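You operate a simulated robot arm through the tools that you are given. There is no shell and no other tool. Be economical: measure what you need, move in short steps, check, and stop when the job is done.

Carry out the task below with a simulated robot arm. There is one attempt and no reset: what you move stays moved.

## Task
Empty the jar of white frit into the steel frit dish.
Fine: dish on the graphite slab; nothing spilt; jar back in its place with its lid on; glass stays. Set down upright: jar of white frit.

Only the result counts: the job must be done as asked and must still hold three seconds after the hand-in. Knocking over, shifting, dropping, spilling or breaking anything else fails it. A push-on lid holds only when it is set on centred and level and pressed home; a screw cap is set on level and turned clockwise until tight.

## Robot
A 7-joint arm with a two-finger parallel gripper, fixed in place. Base frame: the origin is at the foot of the arm, x ahead of it, y to its left, z up. Units: m, rad, N and s.
With the tool pointing down near the work surface it reaches from about 0.3 to 0.76 m from the base axis. Its first joint turns from -2.897 to 2.897 rad. Payload 3.91 kg.
Tool frame: the origin (TCP) lies between the finger pads and is the grasp point; the fingertips stand 0.03 m ahead of it; z points along the fingers, y is the line along which they close. The gripper opens to 0.11 m. The fingers are 0.02 m wide and 0.01 m thick; the gripper's body (0.048 by 0.112 m) begins 0.055 m behind the TCP.
Orientation is that of the tool frame in the base frame, as [roll, pitch, yaw] about the fixed x, y, z axes, in that order (R = Rz(yaw) Ry(pitch) Rx(roll)). With the fingers straight down and closing along the base's y, the tool's x points along the base's -x, its y along +y and its z along -z.

## Interface
- The arm moves only by the tool move_arm. Its argument "rows" is a list that holds one entry, the list of rows, each a list of 7 numbers: the shift along the tool's x, y, z in units of 100 mm (1.0 is 100 mm), then the turn, a rotation vector about the tool's x, y, z in units of 180 degrees (1.0 is 180 degrees), then the gripper command, from -1 (shut) to 1 (fully open), values between in proportion. In form: [[[dx, dy, dz, wx, wy, wz, fingers], ...]]. A call has 1 to 12 rows; each row is the pose to reach, as a shift and turn from the pose commanded when the call began, along the tool's axes at that moment. A call with a number of a shift or a turn outside -1 to 1 is refused whole. Each row takes 0.2 s and may step no farther than 0.05 m and 0.15 rad from the row before; otherwise, or with a gripper value out of range, the whole call is refused. A pose out of reach is approached as far as the arm can. The call stops where the force on the tool passes 40 N (or 10 N more than at its start, if that is more) or the arm is blocked; 0.2 s more then pass. The fingers move at their own pace (about 0.153 m/s each) and stop on an object; they squeeze with about 42 N. The grip force told is the motor's: it shows also when the fingers shut on nothing. Time passes only in rows, and 0.2 s behind the last, so rows that repeat a pose let the fingers close. The reply holds the time, the measured pose of the TCP, the force on the tool along the base axes, the opening and the grip force, in the units named above and with some noise, with the torque about the TCP (base axes, N m) and any sound that the robot's microphone picked up, and new pictures: "show" is both (left out), scene, wrist or none.
- Cameras (640 x 400 px; columns grow to the right, rows downward): "scene" is fixed at [0.0497, -0.6479, 1.8044]; the picture's right is [0.89, -0.46, 0.00], its down [-0.23, -0.45, -0.86] and it looks along [0.40, 0.77, -0.50] (base axes); focal length 316 px, centre (320, 200). "wrist" rides on the gripper at [0.077, 0.007, -0.115] in the tool frame; the picture's right is [-0.09, 1.00, 0.00], its down [-0.80, -0.07, -0.59] and it looks along [-0.59, -0.05, 0.80] (tool axes); focal length 270 px, centre (320, 200). There is no depth. A picture from a camera that has moved, and an enlarged one, comes with that camera's place and axes in the base frame and with its lens.
- lift_body(by): slides the trunk up (or, below 0, down) by that many m; the arm rides with it, the base frame stays. It gives what a move gives, with no picture.
- enlarge(camera, box): a new picture of the part [left, top, right, bottom] of that camera's present view, enlarged. No time passes.
- finish_job(): hands the job in; it is judged then, once.

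Go step by step. Nothing tells you positions but the pictures and the camera data: compare them with the known pose of the tool, close in by small moves and look again before you grip or let go. The budget is 120 turns and 200 pictures, counting those below and the enlarged ones. Unless the task says otherwise, let go and move clear before handing in, and close with one line.

The tools are called after "Request:" as a command line: name --argument value ..., lists and objects as JSON in quotes. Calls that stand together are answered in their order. move_arm: Moves the arm, as the interface text tells. Its arguments: {"type":"object","properties":{"rows":{"type":"array","items":{"type":"array","items":{"type":"array","items":{"type":"number"}}}},"show":{"type":"string","enum":["both","scene","wrist","none"]}},"required":["rows"]} The other tools are called the same way: lift_body (by) slides the trunk up or down; enlarge (camera, box) takes an enlarged picture of a part of a camera's view; finish_job () hands the job in.

At the start:

```text
time: 0.0
tcp_pos: [0.3282, 0.2491, 1.3485]
tool_rot: [-3.14, 0.0, 3.141]
wrist_force: [0.6, 0.3, 0.0]
moment: [-0.02, -0.02, -0.01]
gripper_width: 0.1099
finger_force: 0.0
trunk travel left (down, up): [-0.575, 0.035]
```

scene: 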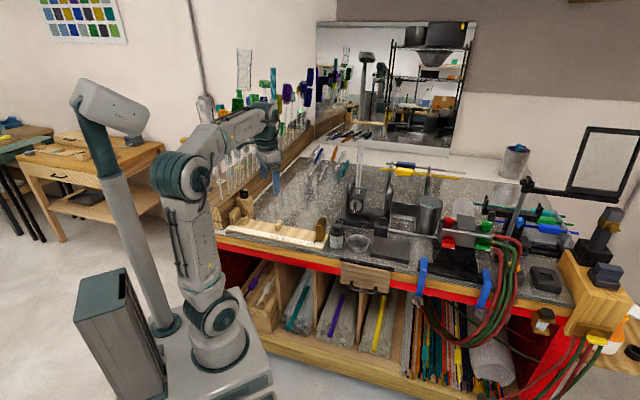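
wrist: 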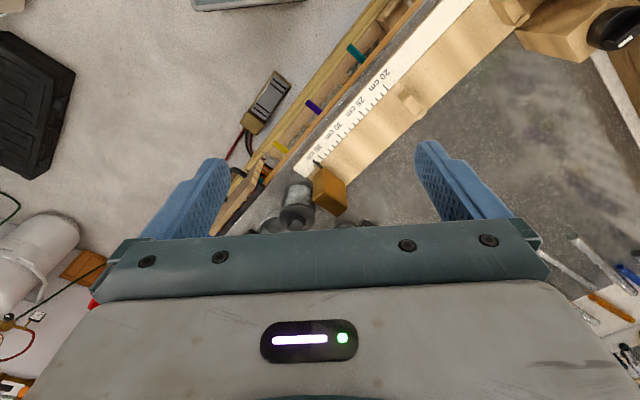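

I see a workbench with a jar and dish near the wooden marver rest, around scene pixel (335,240). I'll enlarge that area to identify the objects.

Request:
enlarge --camera "scene" --box '[300, 190, 460, 290]'

Request:
enlarge --camera "wrist" --box '[220, 120, 420, 245]'

```text
4.00 times, centred on (380, 240) of scene
camera zoom: at [0.0497, -0.6479, 1.8044], right [0.89, -0.46, 0.0], down [-0.23, -0.45, -0.86], along [0.4, 0.77, -0.5], focal length 1264 px, centre (80, 40)
```

zoom: 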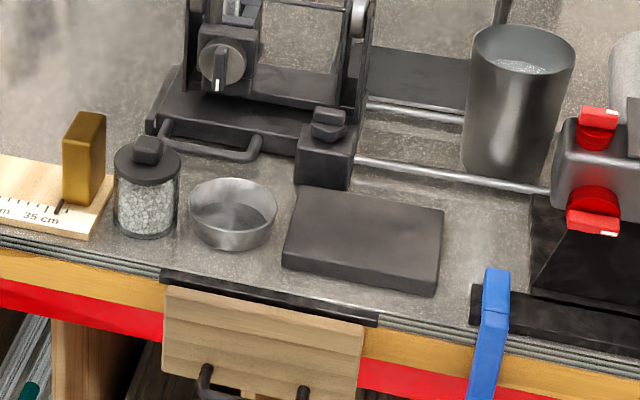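

```text
3.20 times, centred on (320, 182) of wrist
camera zoom: at [0.2517, 0.2553, 1.4619], right [0.09, 1.0, 0.0], down [0.8, -0.07, 0.59], along [0.59, -0.05, -0.8], focal length 865 px, centre (320, 256)
```

zoom: 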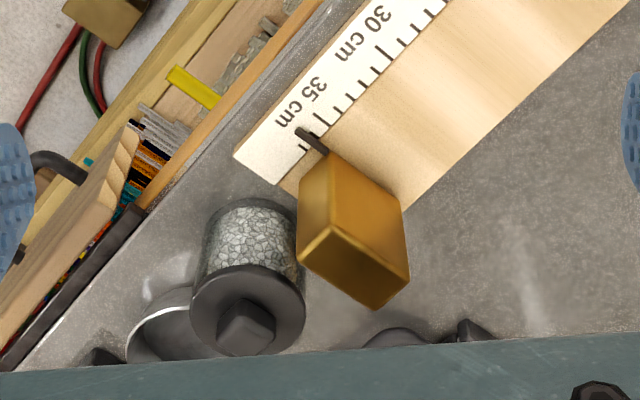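

The jar of white frit stands at about (0.556, 0.189), with its base near z≈1.03. The dish is near (0.62, 0.14) and the slab near (0.73, 0.07). I'll move the camera to get a better view.

Request:
move_arm --rows '[[[-0.33, -0.33, 0, 0, 0, 0, 1], [-0.67, -0.67, 0, 0, 0, 0, 1], [-1, -1, 0, 0, 0, 0, 1]]]' --show "wrist"

```text
time: 0.8
tcp_pos: [0.4304, 0.1487, 1.347]
tool_rot: [3.141, -0.002, -3.141]
wrist_force: [-0.6, -0.3, -0.4]
moment: [0.02, 0.05, -0.02]
gripper_width: 0.1101
finger_force: 0.0
trunk travel left (down, up): [-0.575, 0.035]
camera wrist: at [0.3529, 0.155, 1.4615], right [0.09, 1.0, 0.0], down [0.8, -0.07, 0.59], along [0.59, -0.05, -0.8], focal length 270 px, centre (320, 200)
```

wrist: 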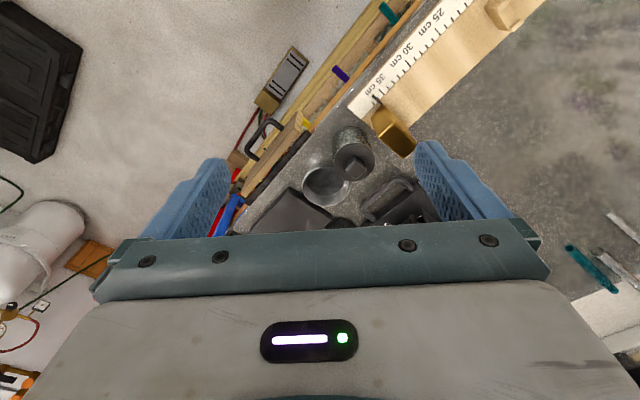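

The jar, dish and slab are now in view. I'll go further forward to get a view from above.

Request:
move_arm --rows '[[[-0.4, -0.2, 0, 0, 0, 0, 1], [-0.7, -0.4, 0, 0, 0, 0, 1], [-1, -0.6, 0, 0, 0, 0, 1]]]' --show "wrist"

Request:
enlarge --camera "wrist" --box '[220, 70, 460, 220]'

```text
time: 1.6
tcp_pos: [0.5303, 0.0864, 1.3459]
tool_rot: [3.14, -0.002, -3.142]
wrist_force: [0.3, -0.7, 0.0]
moment: [0.04, 0.01, 0.04]
gripper_width: 0.1102
finger_force: 0.0
trunk travel left (down, up): [-0.575, 0.035]
camera wrist: at [0.4536, 0.0937, 1.4611], right [0.09, 1.0, 0.0], down [0.8, -0.07, 0.59], along [0.59, -0.05, -0.81], focal length 270 px, centre (320, 200)
```

wrist: 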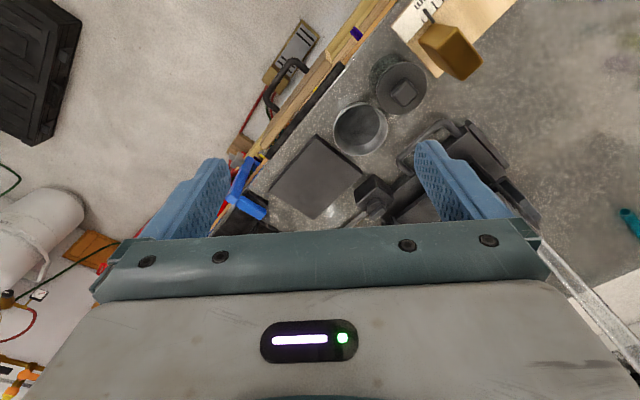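

```text
2.67 times, centred on (340, 145) of wrist
camera zoom: at [0.4536, 0.0937, 1.4611], right [0.09, 1.0, 0.0], down [0.8, -0.07, 0.59], along [0.59, -0.05, -0.81], focal length 721 px, centre (267, 347)
```

zoom: 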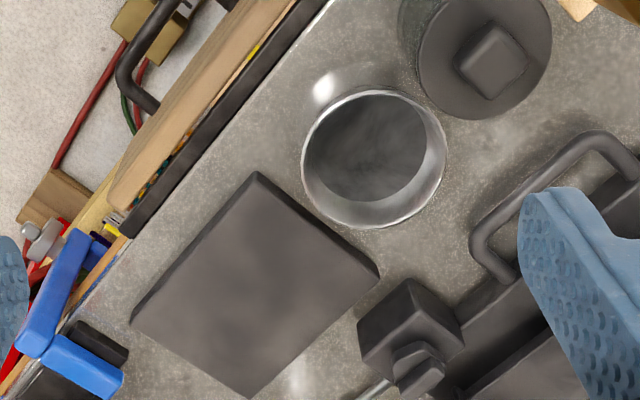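

Everything is set out along axes turned 45° from the base. The dish rim is about 0.086 m across at (0.623, 0.144), and the slab centre is about (0.715, 0.062). I'll go above the dish and turn the tool so the fingers close perpendicular to the bench edge.

Request:
move_arm --rows '[[[-0.155, 0.1, 0.1, 0, 0, 0.042, 1], [-0.31, 0.2, 0.2, 0, 0, 0.084, 1], [-0.465, 0.3, 0.3, 0, 0, 0.126, 1], [-0.62, 0.4, 0.4, 0, 0, 0.168, 1], [-0.775, 0.5, 0.5, 0, 0, 0.21, 1], [-0.93, 0.58, 0.6, 0, 0, 0.25, 1]]]' --show "both"

Request:
enlarge --camera "wrist" --box '[180, 90, 460, 265]'

```text
time: 3.0
tcp_pos: [0.6216, 0.1463, 1.2864]
tool_rot: [-3.141, 0.0, 2.354]
wrist_force: [-0.3, 0.1, 0.1]
moment: [0.0, 0.0, -0.06]
gripper_width: 0.1101
finger_force: 0.1
trunk travel left (down, up): [-0.575, 0.035]
camera wrist: at [0.5725, 0.2069, 1.4011], right [0.77, 0.64, 0.0], down [0.52, -0.62, 0.59], along [0.38, -0.46, -0.8], focal length 270 px, centre (320, 200)
```

scene: 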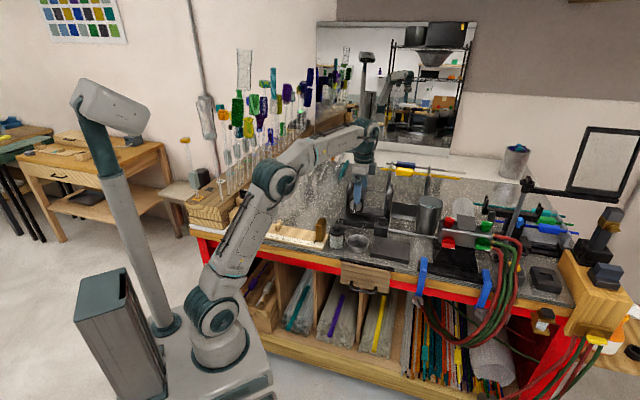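
wrist: 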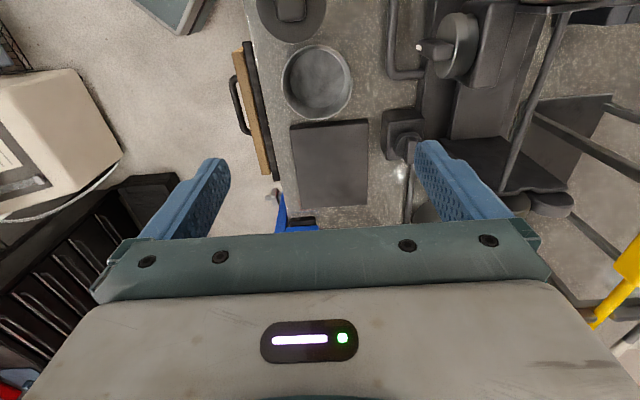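

```text
2.29 times, centred on (320, 178) of wrist
camera zoom: at [0.5725, 0.2069, 1.4011], right [0.77, 0.64, 0.0], down [0.52, -0.62, 0.59], along [0.38, -0.46, -0.8], focal length 618 px, centre (320, 251)
```

zoom: 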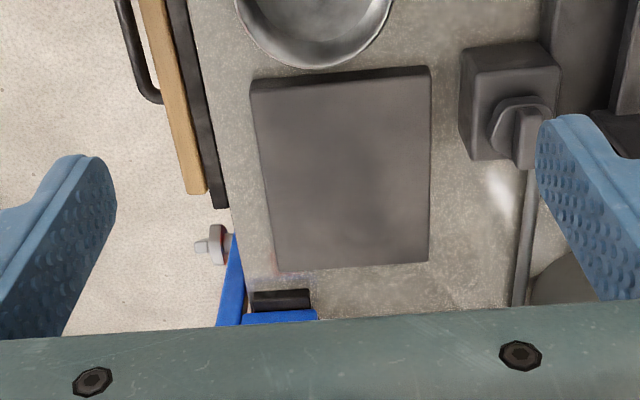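

The views agree: dish rim centre at (0.621, 0.144) with rim z≈1.054, and slab centre at about (0.714, 0.061). I'll go down over the dish and check again.

Request:
move_arm --rows '[[[-0.014, -0.02, 0.4, 0, 0, 0, 1], [-0.014, -0.02, 0.8, 0, 0, 0, 1], [-0.014, -0.02, 1.0, 0, 0, 0, 1]]]' --show "wrist"

Request:
move_arm --rows '[[[0, 0, 0.4, 0, 0, 0, 1], [0, 0, 0.7, 0, 0, 0, 1]]]' --show "both"

```text
time: 3.8
tcp_pos: [0.6213, 0.1453, 1.1853]
tool_rot: [-3.14, -0.001, 2.357]
wrist_force: [-0.1, -0.6, 0.8]
moment: [0.03, -0.02, 0.0]
gripper_width: 0.1098
finger_force: 0.1
trunk travel left (down, up): [-0.575, 0.035]
camera wrist: at [0.5717, 0.2039, 1.3006], right [0.77, 0.64, 0.0], down [0.52, -0.62, 0.59], along [0.38, -0.46, -0.8], focal length 270 px, centre (320, 200)
```

wrist: 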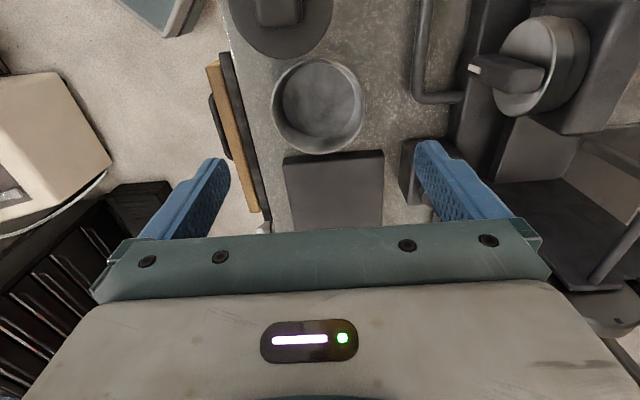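

```text
time: 4.4
tcp_pos: [0.6193, 0.1432, 1.117]
tool_rot: [-3.14, 0.0, 2.357]
wrist_force: [0.3, -0.2, -0.7]
moment: [0.01, 0.0, 0.02]
gripper_width: 0.1098
finger_force: 0.1
trunk travel left (down, up): [-0.575, 0.035]
camera wrist: at [0.5713, 0.204, 1.2316], right [0.77, 0.64, 0.0], down [0.52, -0.62, 0.59], along [0.38, -0.46, -0.8], focal length 270 px, centre (320, 200)
```

scene: 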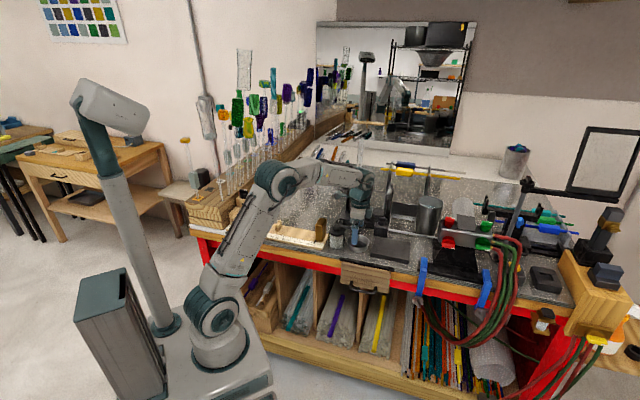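
wrist: 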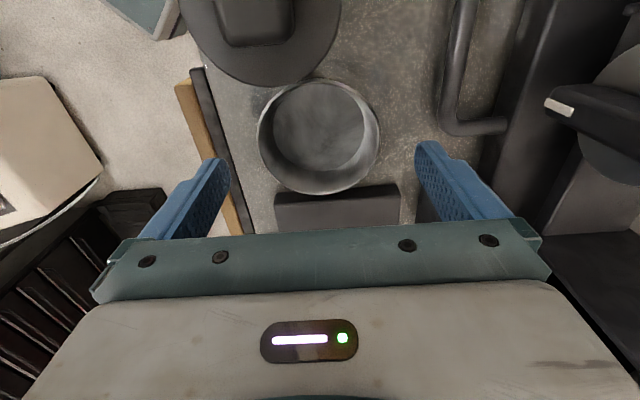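

The dish is centred between the fingers. I'll lower the tool to rim height and watch the force.

Request:
move_arm --rows '[[[0, 0, 0.2, 0, 0, 0, 1], [0, 0, 0.4, 0, 0, 0, 1], [0, 0, 0.54, 0, 0, 0, 1]]]' --show "both"

Request:
enlarge --camera "scene" --box '[320, 200, 416, 260]'

```text
time: 5.2
tcp_pos: [0.6213, 0.1456, 1.0628]
tool_rot: [-3.141, 0.0, 2.357]
wrist_force: [-0.3, -0.1, 0.0]
moment: [0.02, -0.04, -0.02]
gripper_width: 0.1102
finger_force: 0.1
trunk travel left (down, up): [-0.575, 0.035]
camera wrist: at [0.5717, 0.2039, 1.1774], right [0.77, 0.64, 0.0], down [0.52, -0.62, 0.59], along [0.38, -0.46, -0.8], focal length 270 px, centre (320, 200)
```

scene: 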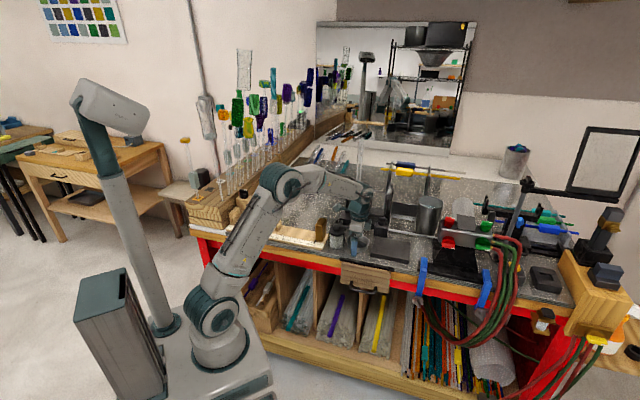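
wrist: 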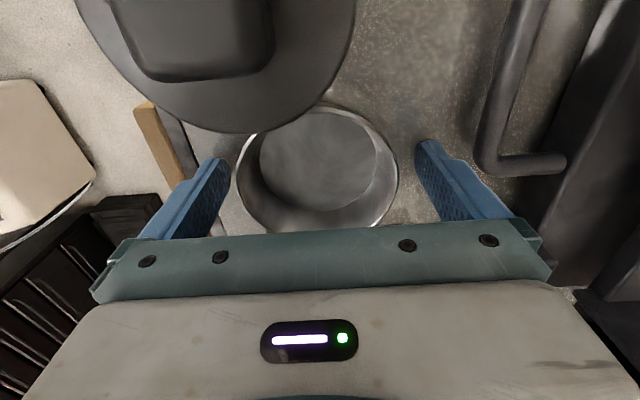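

```text
6.67 times, centred on (368, 230) of scene
camera zoom: at [0.0497, -0.6479, 1.8044], right [0.89, -0.46, 0.0], down [-0.23, -0.45, -0.86], along [0.4, 0.77, -0.5], focal length 2106 px, centre (0, 0)
```

zoom: 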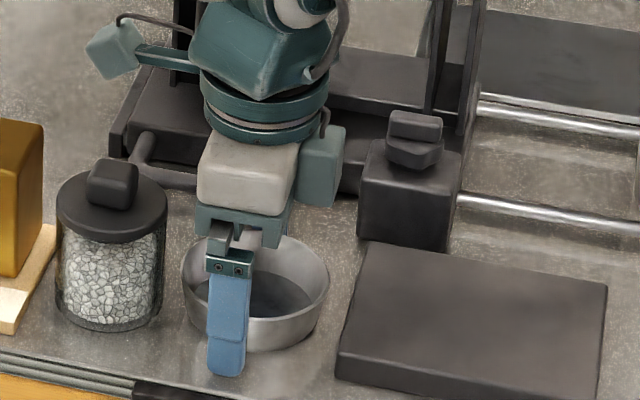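

The fingers straddle the dish. Closing them now.

Request:
move_arm --rows '[[[0, 0, 0, 0, 0, 0, 0.5], [0, 0, 0, 0, 0, 0, 0.2], [0, 0, 0, 0, 0, 0, -0.5], [0, 0, 0, 0, 0, 0, -0.5]]]' --show "wrist"

Request:
move_arm --rows '[[[0, 0, -0.15, 0, 0, 0, -0.5], [0, 0, -0.3, 0, 0, 0, -0.5], [0, 0, -0.4, 0, 0, 0, -0.5]]]' --show "both"

Request:
enlarge --camera "scene" --box '[320, 200, 416, 260]'

```text
time: 6.2
tcp_pos: [0.6212, 0.1445, 1.0634]
tool_rot: [-3.141, 0.0, 2.357]
wrist_force: [-0.6, -0.8, 1.0]
moment: [-0.06, 0.05, -0.04]
gripper_width: 0.0849
finger_force: 41.8
trunk travel left (down, up): [-0.575, 0.035]
camera wrist: at [0.5715, 0.2038, 1.1777], right [0.77, 0.64, 0.0], down [0.52, -0.62, 0.59], along [0.38, -0.46, -0.8], focal length 270 px, centre (320, 200)
```

wrist: 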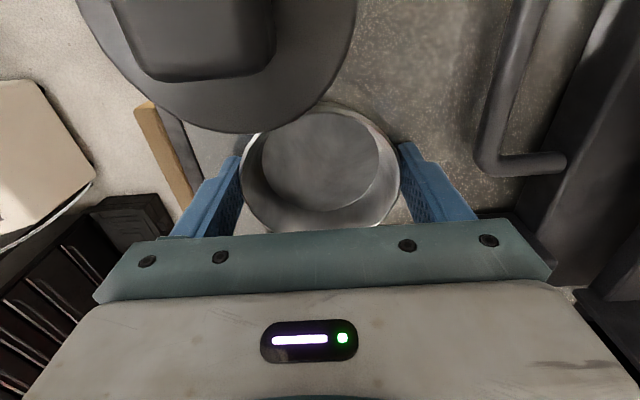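

```text
time: 7.0
tcp_pos: [0.6208, 0.1449, 1.1026]
tool_rot: [3.141, 0.0, 2.356]
wrist_force: [0.1, -0.2, -1.4]
moment: [0.04, -0.02, 0.0]
gripper_width: 0.0849
finger_force: 41.7
trunk travel left (down, up): [-0.575, 0.035]
camera wrist: at [0.5714, 0.2038, 1.2179], right [0.77, 0.64, 0.0], down [0.52, -0.62, 0.59], along [0.38, -0.46, -0.8], focal length 270 px, centre (320, 200)
```

scene: 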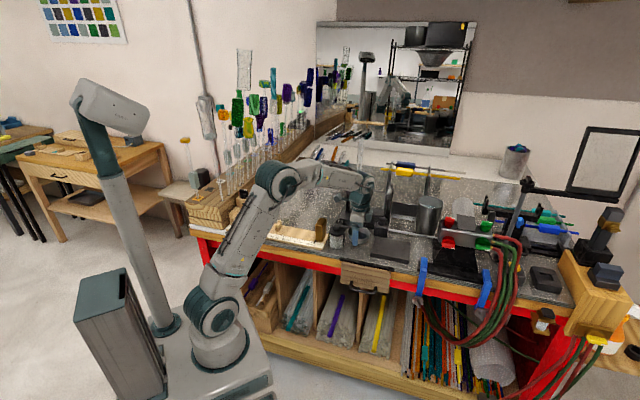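
wrist: 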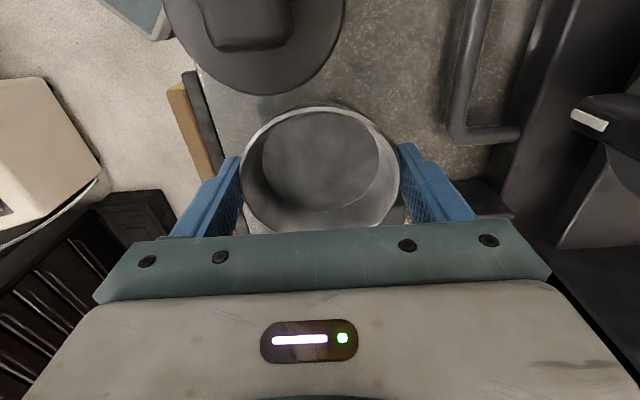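

```text
6.67 times, centred on (368, 230) of scene
camera zoom: at [0.0497, -0.6479, 1.8044], right [0.89, -0.46, 0.0], down [-0.23, -0.45, -0.86], along [0.4, 0.77, -0.5], focal length 2106 px, centre (0, 0)
```

zoom: 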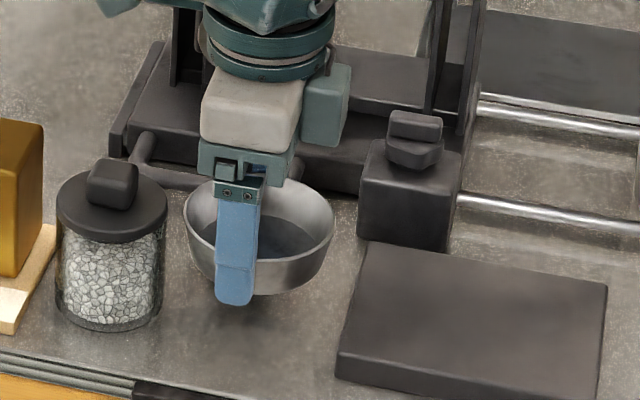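

The dish is held level and clear of the bench. I'll carry it along the bench edge to the slab.

Request:
move_arm --rows '[[[-0.3, 0.0, 0, 0, 0, 0, -0.5], [-0.65, 0.02, 0, 0, 0, 0, -0.5], [-1.0, 0.04, 0, 0, 0, 0, -0.5]]]' --show "none"

Request:
move_arm --rows '[[[-0.26, 0, 0, 0, 0, 0, -0.5], [-0.26, 0, 0, 0, 0, 0, -0.5]]]' --show "both"

Request:
enlarge --camera "scene" --box '[340, 200, 436, 260]'

```text
time: 7.8
tcp_pos: [0.6941, 0.0752, 1.1028]
tool_rot: [-3.139, -0.002, 2.353]
wrist_force: [0.7, 0.7, -1.6]
moment: [0.03, 0.01, -0.01]
gripper_width: 0.0846
finger_force: 42.5
trunk travel left (down, up): [-0.575, 0.035]
```

```text
time: 8.4
tcp_pos: [0.7122, 0.0592, 1.1036]
tool_rot: [3.141, 0.0, 2.357]
wrist_force: [-0.9, 0.1, -1.3]
moment: [0.02, 0.0, 0.02]
gripper_width: 0.0848
finger_force: 42.1
trunk travel left (down, up): [-0.575, 0.035]
camera wrist: at [0.6633, 0.1178, 1.2186], right [0.77, 0.64, 0.0], down [0.52, -0.62, 0.59], along [0.38, -0.46, -0.8], focal length 270 px, centre (320, 200)
```

scene: 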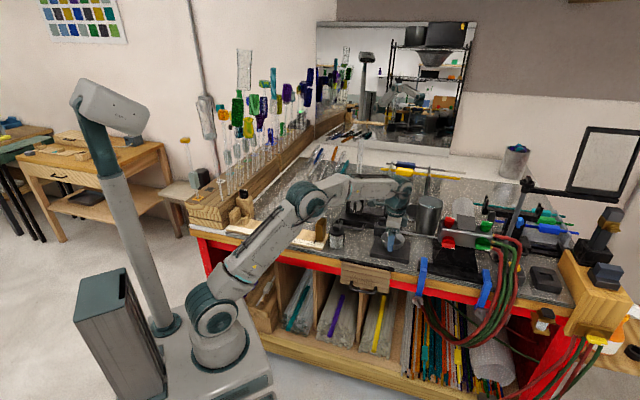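
wrist: 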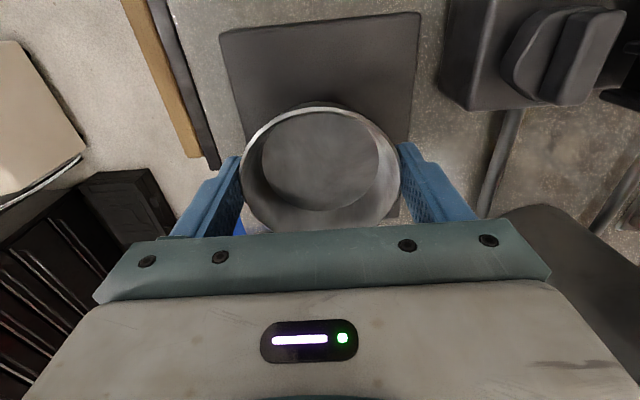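

```text
6.67 times, centred on (388, 230) of scene
camera zoom: at [0.0497, -0.6479, 1.8044], right [0.89, -0.46, 0.0], down [-0.23, -0.45, -0.86], along [0.4, 0.77, -0.5], focal length 2106 px, centre (-133, 0)
```

zoom: 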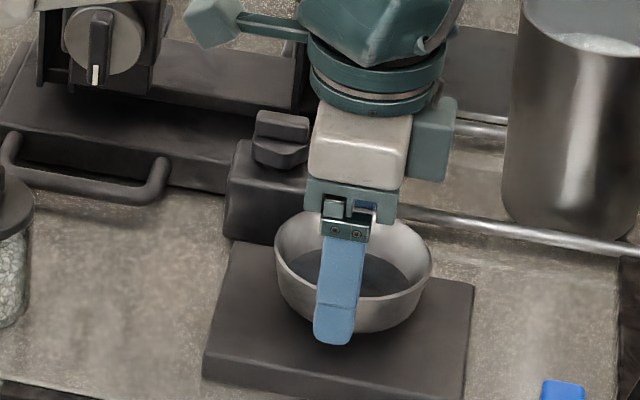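

The dish is over the slab centre. I'll lower it with small steps near contact.

Request:
move_arm --rows '[[[-0.03, 0.03, 0.07, 0, 0, 0, -0.5], [-0.03, 0.03, 0.15, 0, 0, 0, -0.5]]]' --show "none"

Request:
move_arm --rows '[[[0, 0, 0.02, 0, 0, 0, -0.5], [0, 0, 0.04, 0, 0, 0, -0.5]]]' --show "none"

Request:
enlarge --camera "scene" --box '[356, 220, 420, 260]'

```text
time: 9.0
tcp_pos: [0.7172, 0.0583, 1.0886]
tool_rot: [-3.141, 0.0, 2.357]
wrist_force: [-0.3, -1.1, -1.4]
moment: [0.0, 0.0, -0.03]
gripper_width: 0.0848
finger_force: 41.9
trunk travel left (down, up): [-0.575, 0.035]
```

```text
time: 9.6
tcp_pos: [0.7172, 0.0583, 1.0841]
tool_rot: [-3.141, 0.0, 2.356]
wrist_force: [-0.1, 1.1, -1.4]
moment: [0.04, 0.02, 0.01]
gripper_width: 0.0846
finger_force: 42.1
trunk travel left (down, up): [-0.575, 0.035]
```

```text
10.00 times, centred on (388, 240) of scene
camera zoom: at [0.0497, -0.6479, 1.8044], right [0.89, -0.46, 0.0], down [-0.23, -0.45, -0.86], along [0.4, 0.77, -0.5], focal length 3159 px, centre (-360, -200)
```

zoom: 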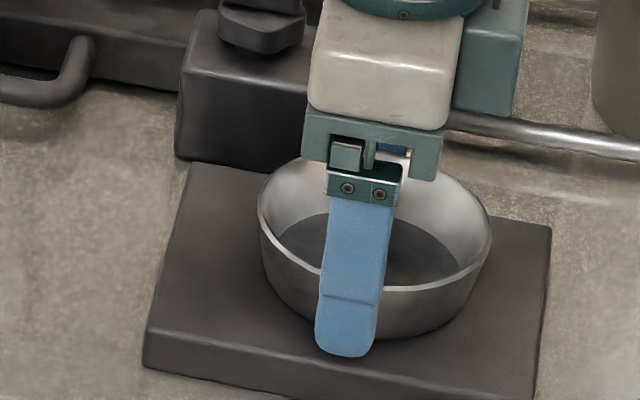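

Request:
move_arm --rows '[[[0, 0, 0.01, 0, 0, 0, -0.5], [0, 0, 0.02, 0, 0, 0, -0.5]]]' --show "none"

Request:
move_arm --rows '[[[0, 0, 0.01, 0, 0, 0, -0.5], [0, 0, 0.02, 0, 0, 0, -0.5]]]' --show "none"

```text
time: 10.2
tcp_pos: [0.7165, 0.0583, 1.0835]
tool_rot: [3.141, 0.0, 2.356]
wrist_force: [-0.1, -0.2, 2.4]
moment: [-0.05, 0.09, 0.03]
gripper_width: 0.0848
finger_force: 42.8
trunk travel left (down, up): [-0.575, 0.035]
```

```text
time: 10.8
tcp_pos: [0.7177, 0.0583, 1.0839]
tool_rot: [3.137, 0.002, 2.356]
wrist_force: [3.2, 1.1, 15.8]
moment: [-0.2, 0.35, 0.02]
gripper_width: 0.0847
finger_force: 41.7
trunk travel left (down, up): [-0.575, 0.035]
```

The dish is resting on the slab. I'll ease off the press and open the fingers evenly.

Request:
move_arm --rows '[[[0, 0, -0.03, 0, 0, 0, -0.5], [0, 0, -0.03, 0, 0, 0, 0.85], [0, 0, -0.03, 0, 0, 0, 0.85]]]' --show "none"

Request:
move_arm --rows '[[[0, 0, -0.4, 0, 0, 0, 0.85], [0, 0, -0.8, 0, 0, 0, 0.85], [0, 0, -1, 0, 0, 0, 0.85]]]' --show "both"

Request:
enlarge --camera "scene" --box '[320, 205, 416, 265]'

```text
time: 11.6
tcp_pos: [0.7161, 0.0583, 1.0823]
tool_rot: [-3.14, -0.003, 2.356]
wrist_force: [0.7, 0.1, -0.4]
moment: [0.02, -0.03, 0.01]
gripper_width: 0.1017
finger_force: 0.1
trunk travel left (down, up): [-0.575, 0.035]
```

```text
time: 12.4
tcp_pos: [0.7173, 0.0568, 1.1827]
tool_rot: [3.142, -0.001, 2.356]
wrist_force: [0.1, 0.3, 1.1]
moment: [-0.01, 0.0, 0.02]
gripper_width: 0.1018
finger_force: 0.0
trunk travel left (down, up): [-0.575, 0.035]
camera wrist: at [0.6675, 0.1168, 1.2976], right [0.77, 0.64, 0.0], down [0.52, -0.62, 0.59], along [0.38, -0.46, -0.8], focal length 270 px, centre (320, 200)
```

scene: 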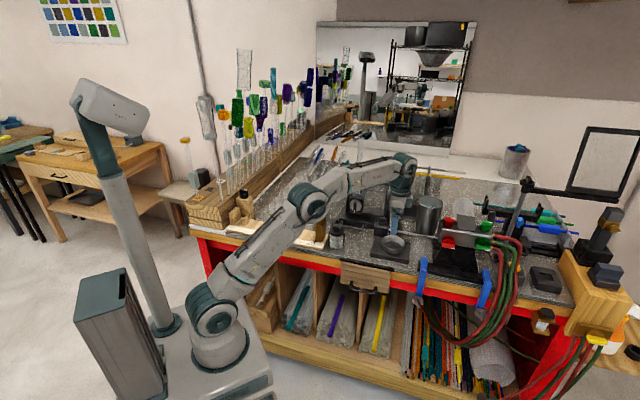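
wrist: 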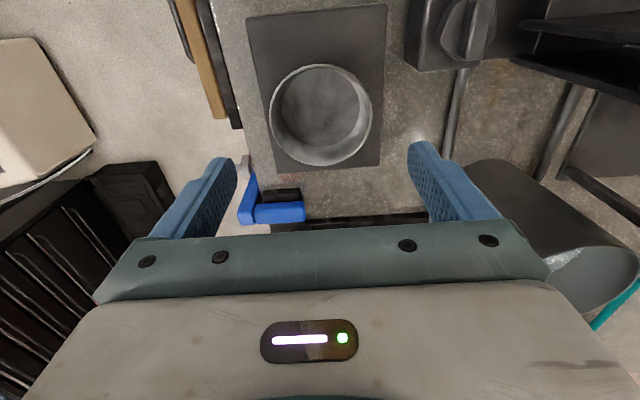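

```text
6.67 times, centred on (368, 235) of scene
camera zoom: at [0.0497, -0.6479, 1.8044], right [0.89, -0.46, 0.0], down [-0.23, -0.45, -0.86], along [0.4, 0.77, -0.5], focal length 2106 px, centre (0, -33)
```

zoom: 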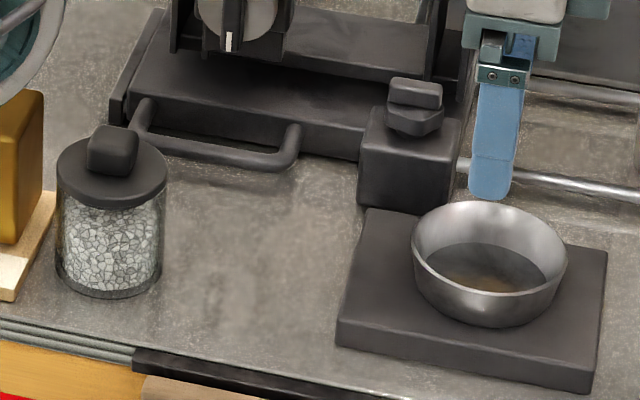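

The dish sits centred on the slab. Next I'll go back over the jar to look at its lid.

Request:
move_arm --rows '[[[0.4, -0.03, -0.1, 0, 0, 0, 0.85], [0.75, -0.07, -0.3, 0, 0, 0, 0.85], [1.0, -0.1, -0.5, 0, 0, 0, 0.85]]]' --show "none"

Request:
move_arm --rows '[[[0.4, -0.03, 0, 0, 0, 0, 0.5], [0.75, -0.07, 0, 0, 0, 0, 0.5], [1.0, -0.1, 0, 0, 0, 0, 0.5]]]' --show "both"

Request:
enlarge --camera "wrist" --box '[200, 60, 440, 210]'

Request:
enlarge --camera "scene" --box '[310, 215, 366, 250]'

```text
time: 13.2
tcp_pos: [0.6375, 0.12, 1.2343]
tool_rot: [3.14, 0.002, 2.356]
wrist_force: [-0.3, 0.2, 0.4]
moment: [0.0, -0.04, -0.02]
gripper_width: 0.1017
finger_force: 0.0
trunk travel left (down, up): [-0.575, 0.035]
```

```text
time: 14.0
tcp_pos: [0.5618, 0.1862, 1.2333]
tool_rot: [3.141, 0.0, 2.356]
wrist_force: [-0.6, 0.3, 0.8]
moment: [-0.03, 0.0, 0.01]
gripper_width: 0.0824
finger_force: 0.0
trunk travel left (down, up): [-0.575, 0.035]
camera wrist: at [0.5119, 0.2449, 1.3482], right [0.77, 0.64, 0.0], down [0.52, -0.62, 0.59], along [0.38, -0.46, -0.8], focal length 270 px, centre (320, 200)
```

scene: 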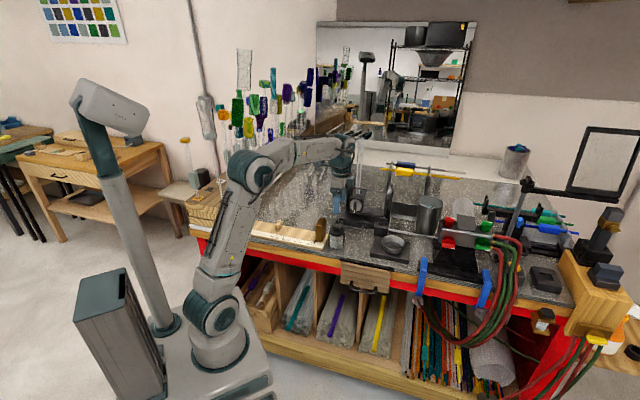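
wrist: 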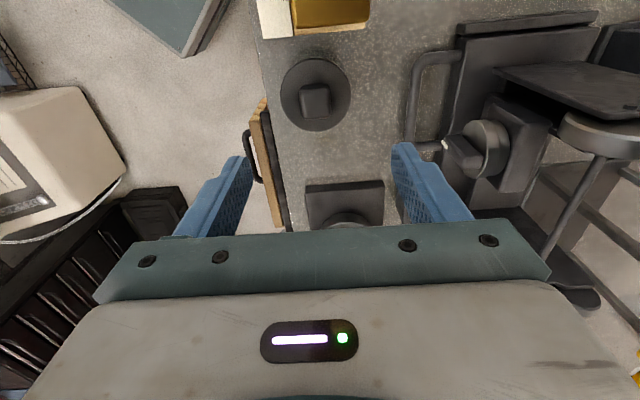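

```text
2.67 times, centred on (320, 135) of wrist
camera zoom: at [0.5119, 0.2449, 1.3482], right [0.77, 0.64, 0.0], down [0.52, -0.62, 0.59], along [0.38, -0.46, -0.8], focal length 721 px, centre (320, 373)
```

zoom: 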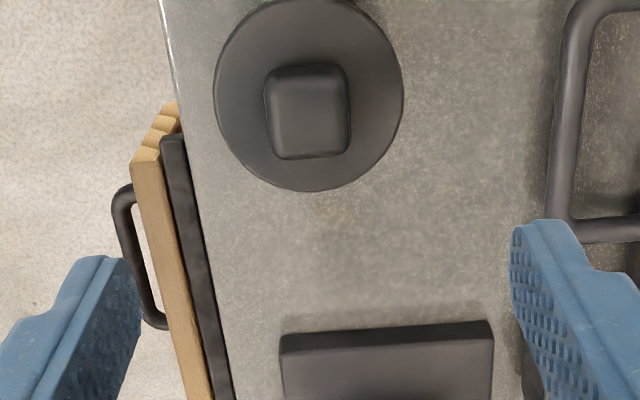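

```text
11.43 times, centred on (338, 232) of scene
camera zoom: at [0.0497, -0.6479, 1.8044], right [0.89, -0.46, 0.0], down [-0.23, -0.45, -0.86], along [0.4, 0.77, -0.5], focal length 3610 px, centre (114, -171)
```

zoom: 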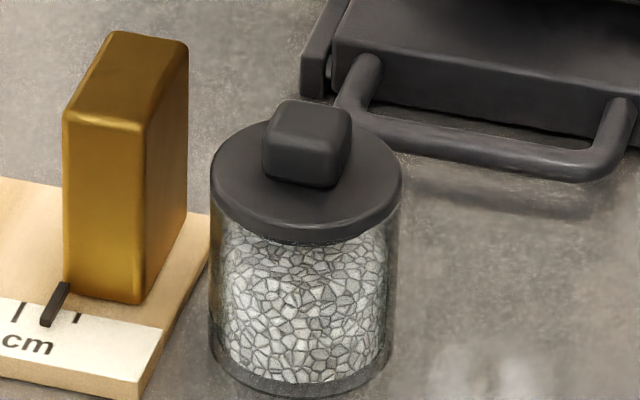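

The lid has a block-shaped knob about 25 mm wide, centred near (0.554, 0.187), with its top at z≈1.112. I'll centre on it and go down.

Request:
move_arm --rows '[[[0.058, -0.047, 0.3, 0, 0, 0, 0.2], [0.058, -0.047, 0.6, 0, 0, 0, 0.2], [0.058, -0.047, 0.8, 0, 0, 0, 0.2]]]' --show "both"

Request:
enlarge --camera "scene" --box '[310, 210, 374, 250]'

```text
time: 14.8
tcp_pos: [0.5543, 0.1863, 1.1527]
tool_rot: [-3.141, 0.0, 2.356]
wrist_force: [-0.5, -0.7, 1.3]
moment: [-0.01, 0.01, -0.01]
gripper_width: 0.0661
finger_force: 0.1
trunk travel left (down, up): [-0.575, 0.035]
camera wrist: at [0.5055, 0.2454, 1.2679], right [0.77, 0.64, 0.0], down [0.52, -0.62, 0.59], along [0.38, -0.46, -0.8], focal length 270 px, centre (320, 200)
```

scene: 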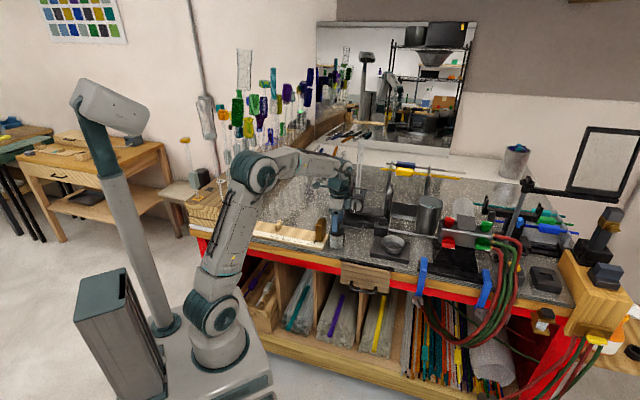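
wrist: 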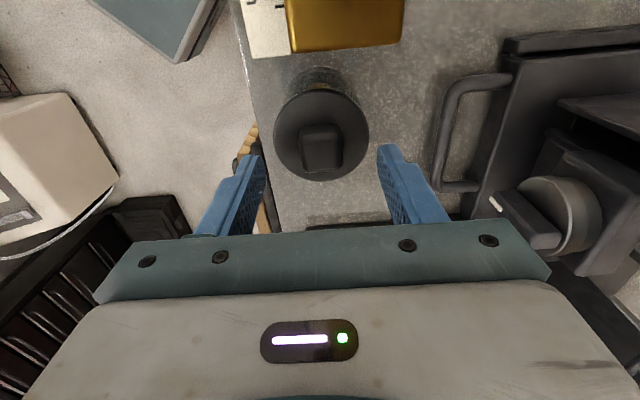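

```text
10.00 times, centred on (342, 230) of scene
camera zoom: at [0.0497, -0.6479, 1.8044], right [0.89, -0.46, 0.0], down [-0.23, -0.45, -0.86], along [0.4, 0.77, -0.5], focal length 3159 px, centre (100, -100)
```

zoom: 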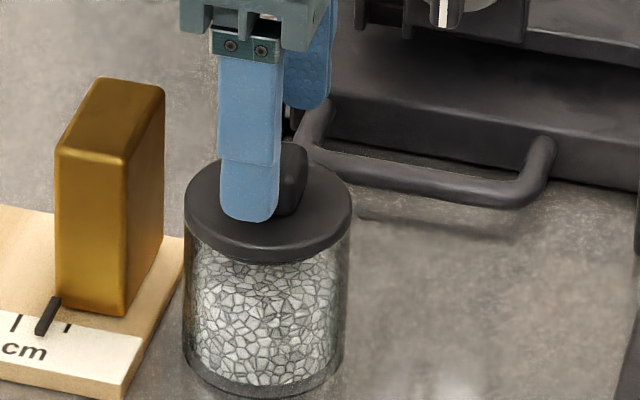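

The knob is centred between the fingers, so I'll go down the rest of the way and grip it.

Request:
move_arm --rows '[[[0.03, 0.01, 0.1, 0, 0, 0, 0.1], [0.03, 0.01, 0.2, 0, 0, 0, 0.1], [0.03, 0.01, 0.27, 0, 0, 0, 0.1], [0.03, 0.01, 0.27, 0, 0, 0, -0.3], [0.03, 0.01, 0.27, 0, 0, 0, -1], [0.03, 0.01, 0.27, 0, 0, 0, -1]]]' --show "wrist"

Request:
enlarge --camera "scene" --box '[310, 210, 374, 250]'

```text
time: 15.8
tcp_pos: [0.5549, 0.19, 1.134]
tool_rot: [3.124, 0.01, 2.355]
wrist_force: [5.5, 1.1, 28.3]
moment: [-0.33, 0.27, 0.0]
gripper_width: 0.0249
finger_force: 38.8
trunk travel left (down, up): [-0.575, 0.035]
stopped in row 5: the force on the tool passed its limit at 44 N (the readings are from after the stop); the commanded pose is now the measured one
camera wrist: at [0.5036, 0.2479, 1.248], right [0.77, 0.64, 0.02], down [0.51, -0.62, 0.6], along [0.4, -0.45, -0.8], focal length 270 px, centre (320, 200)
```

wrist: 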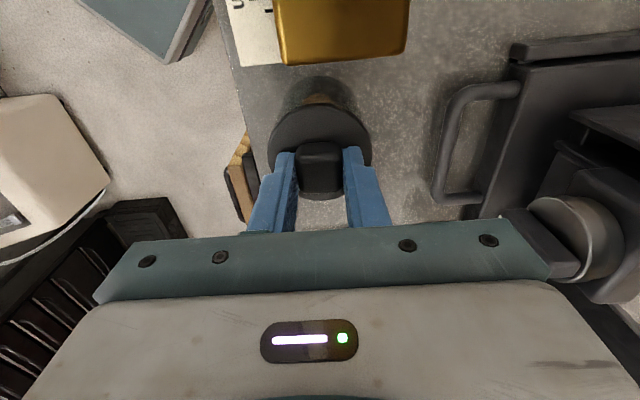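

```text
10.00 times, centred on (342, 230) of scene
camera zoom: at [0.0497, -0.6479, 1.8044], right [0.89, -0.46, 0.0], down [-0.23, -0.45, -0.86], along [0.4, 0.77, -0.5], focal length 3159 px, centre (100, -100)
```

zoom: 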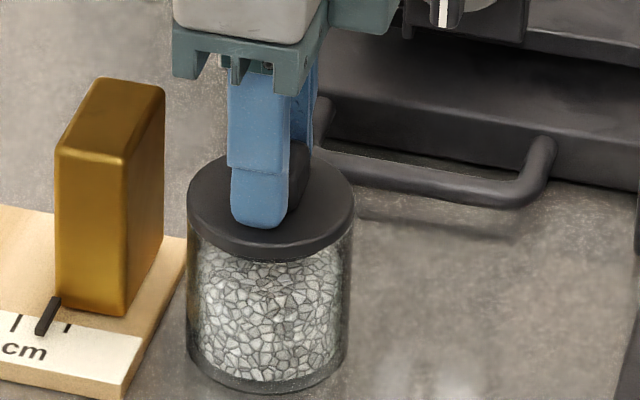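

The fingertips touched the lid top, which puts it at about z 1.10. The knob is gripped, so I'll level the tool and unload it, then lift a little to see whether the lid comes off.

Request:
move_arm --rows '[[[0, 0, -0.02, 0.0028, 0.0016, 0, -1], [0, 0, -0.04, 0.0056, 0.0032, 0, -1], [0, 0, -0.04, 0.0056, 0.0032, 0, -1]]]' --show "none"

Request:
enlarge --camera "scene" --box '[310, 210, 374, 250]'

```text
time: 16.6
tcp_pos: [0.5543, 0.1887, 1.1348]
tool_rot: [-3.13, -0.006, 2.356]
wrist_force: [5.7, 3.7, 11.4]
moment: [0.15, -0.99, 0.21]
gripper_width: 0.0245
finger_force: 42.1
trunk travel left (down, up): [-0.575, 0.035]
```

```text
10.00 times, centred on (342, 230) of scene
camera zoom: at [0.0497, -0.6479, 1.8044], right [0.89, -0.46, 0.0], down [-0.23, -0.45, -0.86], along [0.4, 0.77, -0.5], focal length 3159 px, centre (100, -100)
```

zoom: 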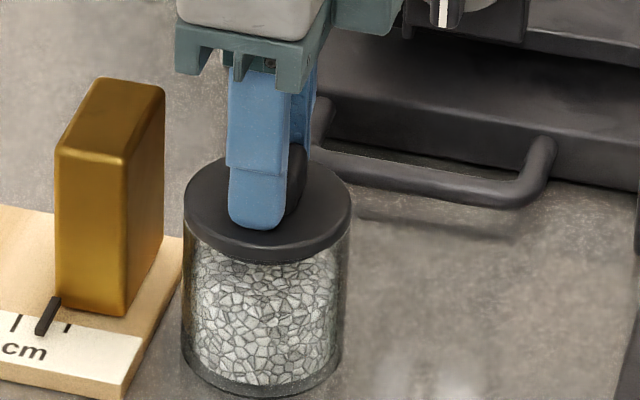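

The jar is back upright, but my levelling overshot a little. I'll open the fingers slightly, set the tool square and re-grip.

Request:
move_arm --rows '[[[0, 0, 0, 0, 0, 0, -0.3], [0, 0, -0.03, -0.0036, -0.0019, 0, -0.3], [0, 0, -0.03, -0.0036, -0.0019, 0, -0.3]]]' --show "none"

Request:
enlarge --camera "scene" --box '[310, 210, 374, 250]'

Request:
enlarge --camera "wrist" --box '[220, 60, 420, 185]'

```text
time: 17.4
tcp_pos: [0.5545, 0.1876, 1.1361]
tool_rot: [-3.14, -0.002, 2.357]
wrist_force: [0.5, -0.8, -0.5]
moment: [-0.01, 0.0, -0.01]
gripper_width: 0.0388
finger_force: 0.1
trunk travel left (down, up): [-0.575, 0.035]
```

```text
10.00 times, centred on (342, 230) of scene
camera zoom: at [0.0497, -0.6479, 1.8044], right [0.89, -0.46, 0.0], down [-0.23, -0.45, -0.86], along [0.4, 0.77, -0.5], focal length 3159 px, centre (100, -100)
```

zoom: 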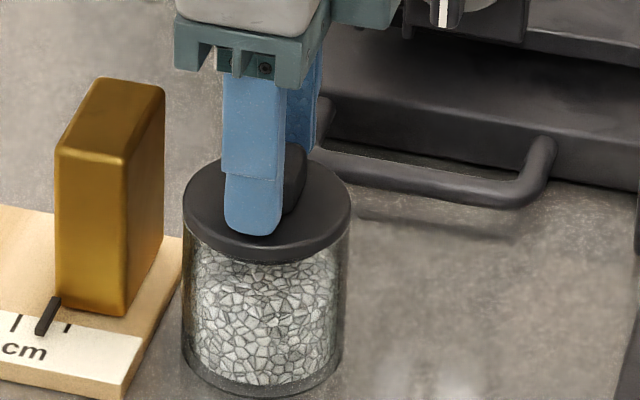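

```text
3.20 times, centred on (320, 122) of wrist
camera zoom: at [0.5051, 0.2477, 1.2511], right [0.77, 0.64, 0.0], down [0.52, -0.62, 0.59], along [0.38, -0.46, -0.8], focal length 865 px, centre (320, 448)
```

zoom: 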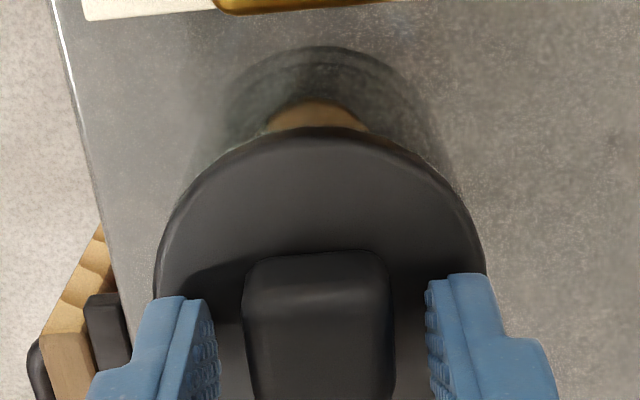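

The tool is square and the knob is centred. I'll lower 2 mm, re-grip and lift gently.

Request:
move_arm --rows '[[[0, 0, 0.03, 0, 0, 0, -0.3], [0, 0, 0.03, 0, 0, 0, -1], [0, 0, 0.03, 0, 0, 0, -1], [0, 0, 0.03, 0, 0, 0, -1]]]' --show "none"

Request:
move_arm --rows '[[[0, 0, -0.05, 0, 0, 0, -1], [0, 0, -0.1, 0, 0, 0, -1]]]' --show "none"

Request:
enlarge --camera "scene" --box '[310, 210, 374, 250]'

```text
time: 18.4
tcp_pos: [0.5553, 0.1884, 1.1344]
tool_rot: [3.141, 0.001, 2.356]
wrist_force: [1.2, 0.9, 1.6]
moment: [0.01, -0.04, 0.08]
gripper_width: 0.0244
finger_force: 42.3
trunk travel left (down, up): [-0.575, 0.035]
```

```text
time: 19.0
tcp_pos: [0.5543, 0.1882, 1.1428]
tool_rot: [-3.141, -0.002, 2.354]
wrist_force: [0.1, -0.3, -0.1]
moment: [0.05, 0.0, -0.03]
gripper_width: 0.0245
finger_force: 41.8
trunk travel left (down, up): [-0.575, 0.035]
heard: snap
```

```text
10.00 times, centred on (342, 230) of scene
camera zoom: at [0.0497, -0.6479, 1.8044], right [0.89, -0.46, 0.0], down [-0.23, -0.45, -0.86], along [0.4, 0.77, -0.5], focal length 3159 px, centre (100, -100)
```

zoom: 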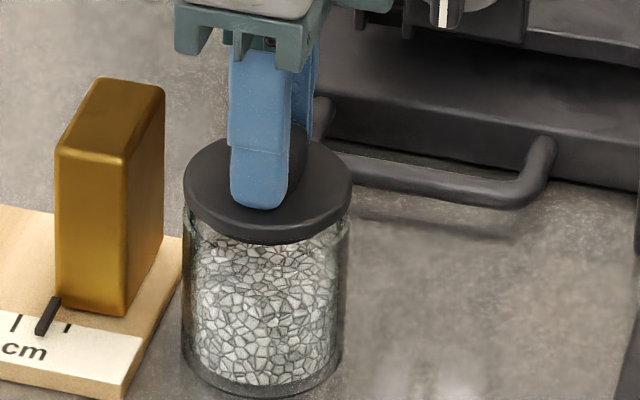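

A snap: the push-on lid came free and the jar stayed put. With the lid seated, the grip was at TCP z 1.134 at (0.555, 0.188). I'll lift clear and set the lid on the free bench between the jar and the slab.

Request:
move_arm --rows '[[[0, 0, -0.2, 0, 0, 0, -1], [0, 0, -0.4, 0, 0, 0, -1], [-0.35, 0.1, -0.4, 0, 0, 0, -1], [-0.65, 0.25, -0.4, 0, 0, 0, -1], [-0.89, 0.35, -0.4, 0, 0, 0, -1], [-0.89, 0.35, -0.1, 0, 0, 0, -1]]]' --show "both"

Request:
enlarge --camera "scene" --box '[310, 200, 406, 260]'

```text
time: 20.4
tcp_pos: [0.6423, 0.1499, 1.1543]
tool_rot: [-3.141, 0.0, 2.357]
wrist_force: [-0.1, 0.6, -0.9]
moment: [-0.02, 0.01, -0.01]
gripper_width: 0.0246
finger_force: 42.0
trunk travel left (down, up): [-0.575, 0.035]
camera wrist: at [0.5927, 0.2093, 1.2683], right [0.77, 0.64, 0.0], down [0.52, -0.62, 0.59], along [0.38, -0.46, -0.8], focal length 270 px, centre (320, 200)
```

scene: 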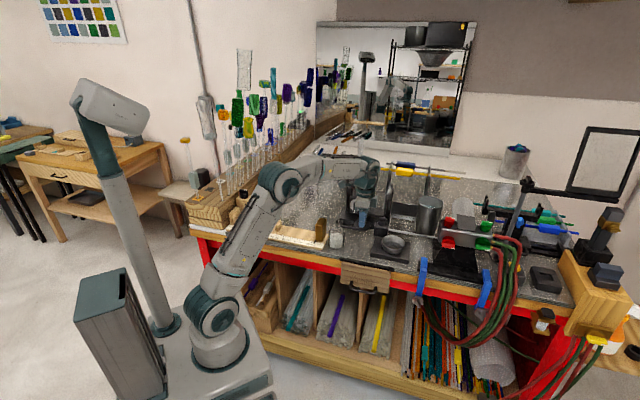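
wrist: 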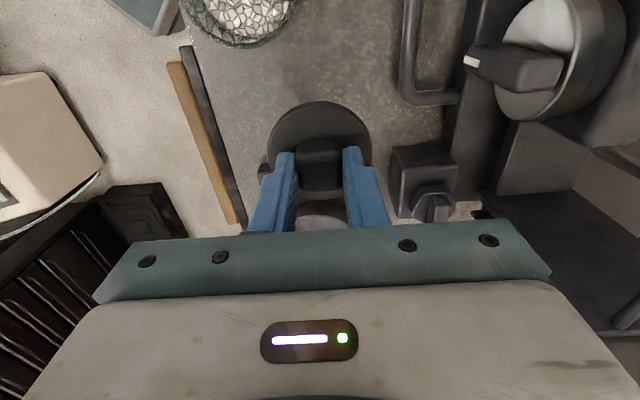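

```text
6.67 times, centred on (358, 230) of scene
camera zoom: at [0.0497, -0.6479, 1.8044], right [0.89, -0.46, 0.0], down [-0.23, -0.45, -0.86], along [0.4, 0.77, -0.5], focal length 2106 px, centre (67, 0)
```

zoom: 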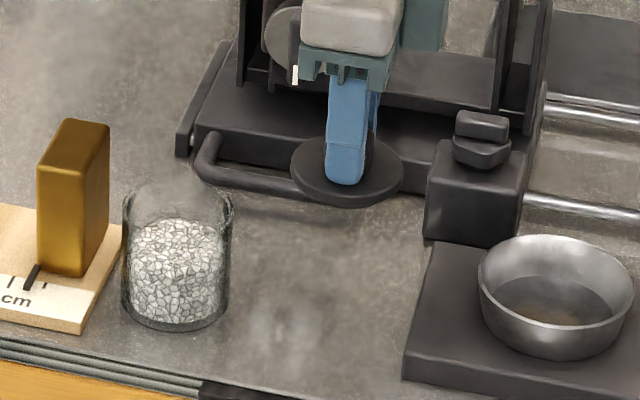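

The jar is open and about two-thirds full. I'll lower the lid to the bench slowly.

Request:
move_arm --rows '[[[0, 0, 0.25, 0, 0, 0, -1], [0, 0, 0.5, 0, 0, 0, -1], [0, 0, 0.56, 0, 0, 0, -1], [0, 0, 0.6, 0, 0, 0, -1]]]' --show "none"

Request:
enlarge --camera "scene" --box '[330, 200, 394, 240]'

```text
time: 21.4
tcp_pos: [0.6407, 0.151, 1.0934]
tool_rot: [-3.141, -0.003, 2.355]
wrist_force: [0.2, -0.4, -0.5]
moment: [-0.02, -0.01, -0.02]
gripper_width: 0.0245
finger_force: 41.9
trunk travel left (down, up): [-0.575, 0.035]
```

```text
10.00 times, centred on (362, 220) of scene
camera zoom: at [0.0497, -0.6479, 1.8044], right [0.89, -0.46, 0.0], down [-0.23, -0.45, -0.86], along [0.4, 0.77, -0.5], focal length 3159 px, centre (-100, 0)
```

zoom: 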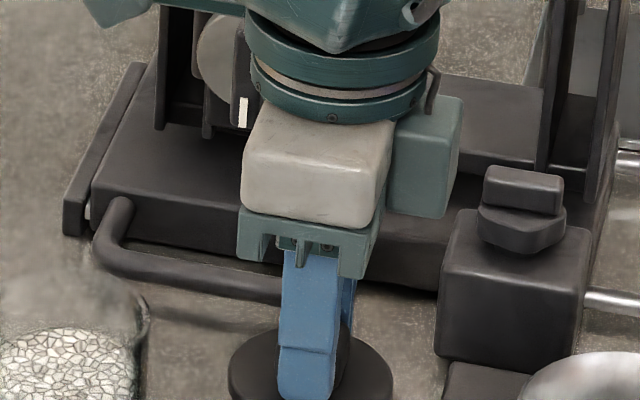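

Request:
move_arm --rows '[[[0, 0, 0.03, 0, 0, 0, -1], [0, 0, 0.06, 0, 0, 0, -1], [0, 0, 0.09, 0, 0, 0, -1]]]' --show "none"

Request:
enlarge --camera "scene" --box '[330, 215, 394, 255]'

```text
time: 22.2
tcp_pos: [0.6424, 0.1497, 1.0839]
tool_rot: [3.141, -0.002, 2.356]
wrist_force: [0.5, 0.3, 0.3]
moment: [0.02, 0.03, 0.03]
gripper_width: 0.0246
finger_force: 42.1
trunk travel left (down, up): [-0.575, 0.035]
```

```text
10.00 times, centred on (362, 235) of scene
camera zoom: at [0.0497, -0.6479, 1.8044], right [0.89, -0.46, 0.0], down [-0.23, -0.45, -0.86], along [0.4, 0.77, -0.5], focal length 3159 px, centre (-100, -150)
```

zoom: 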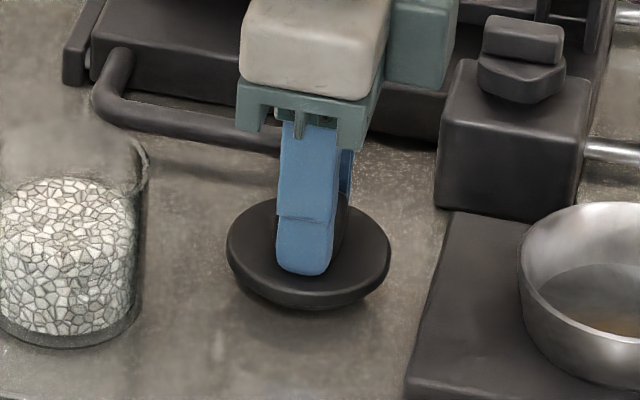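

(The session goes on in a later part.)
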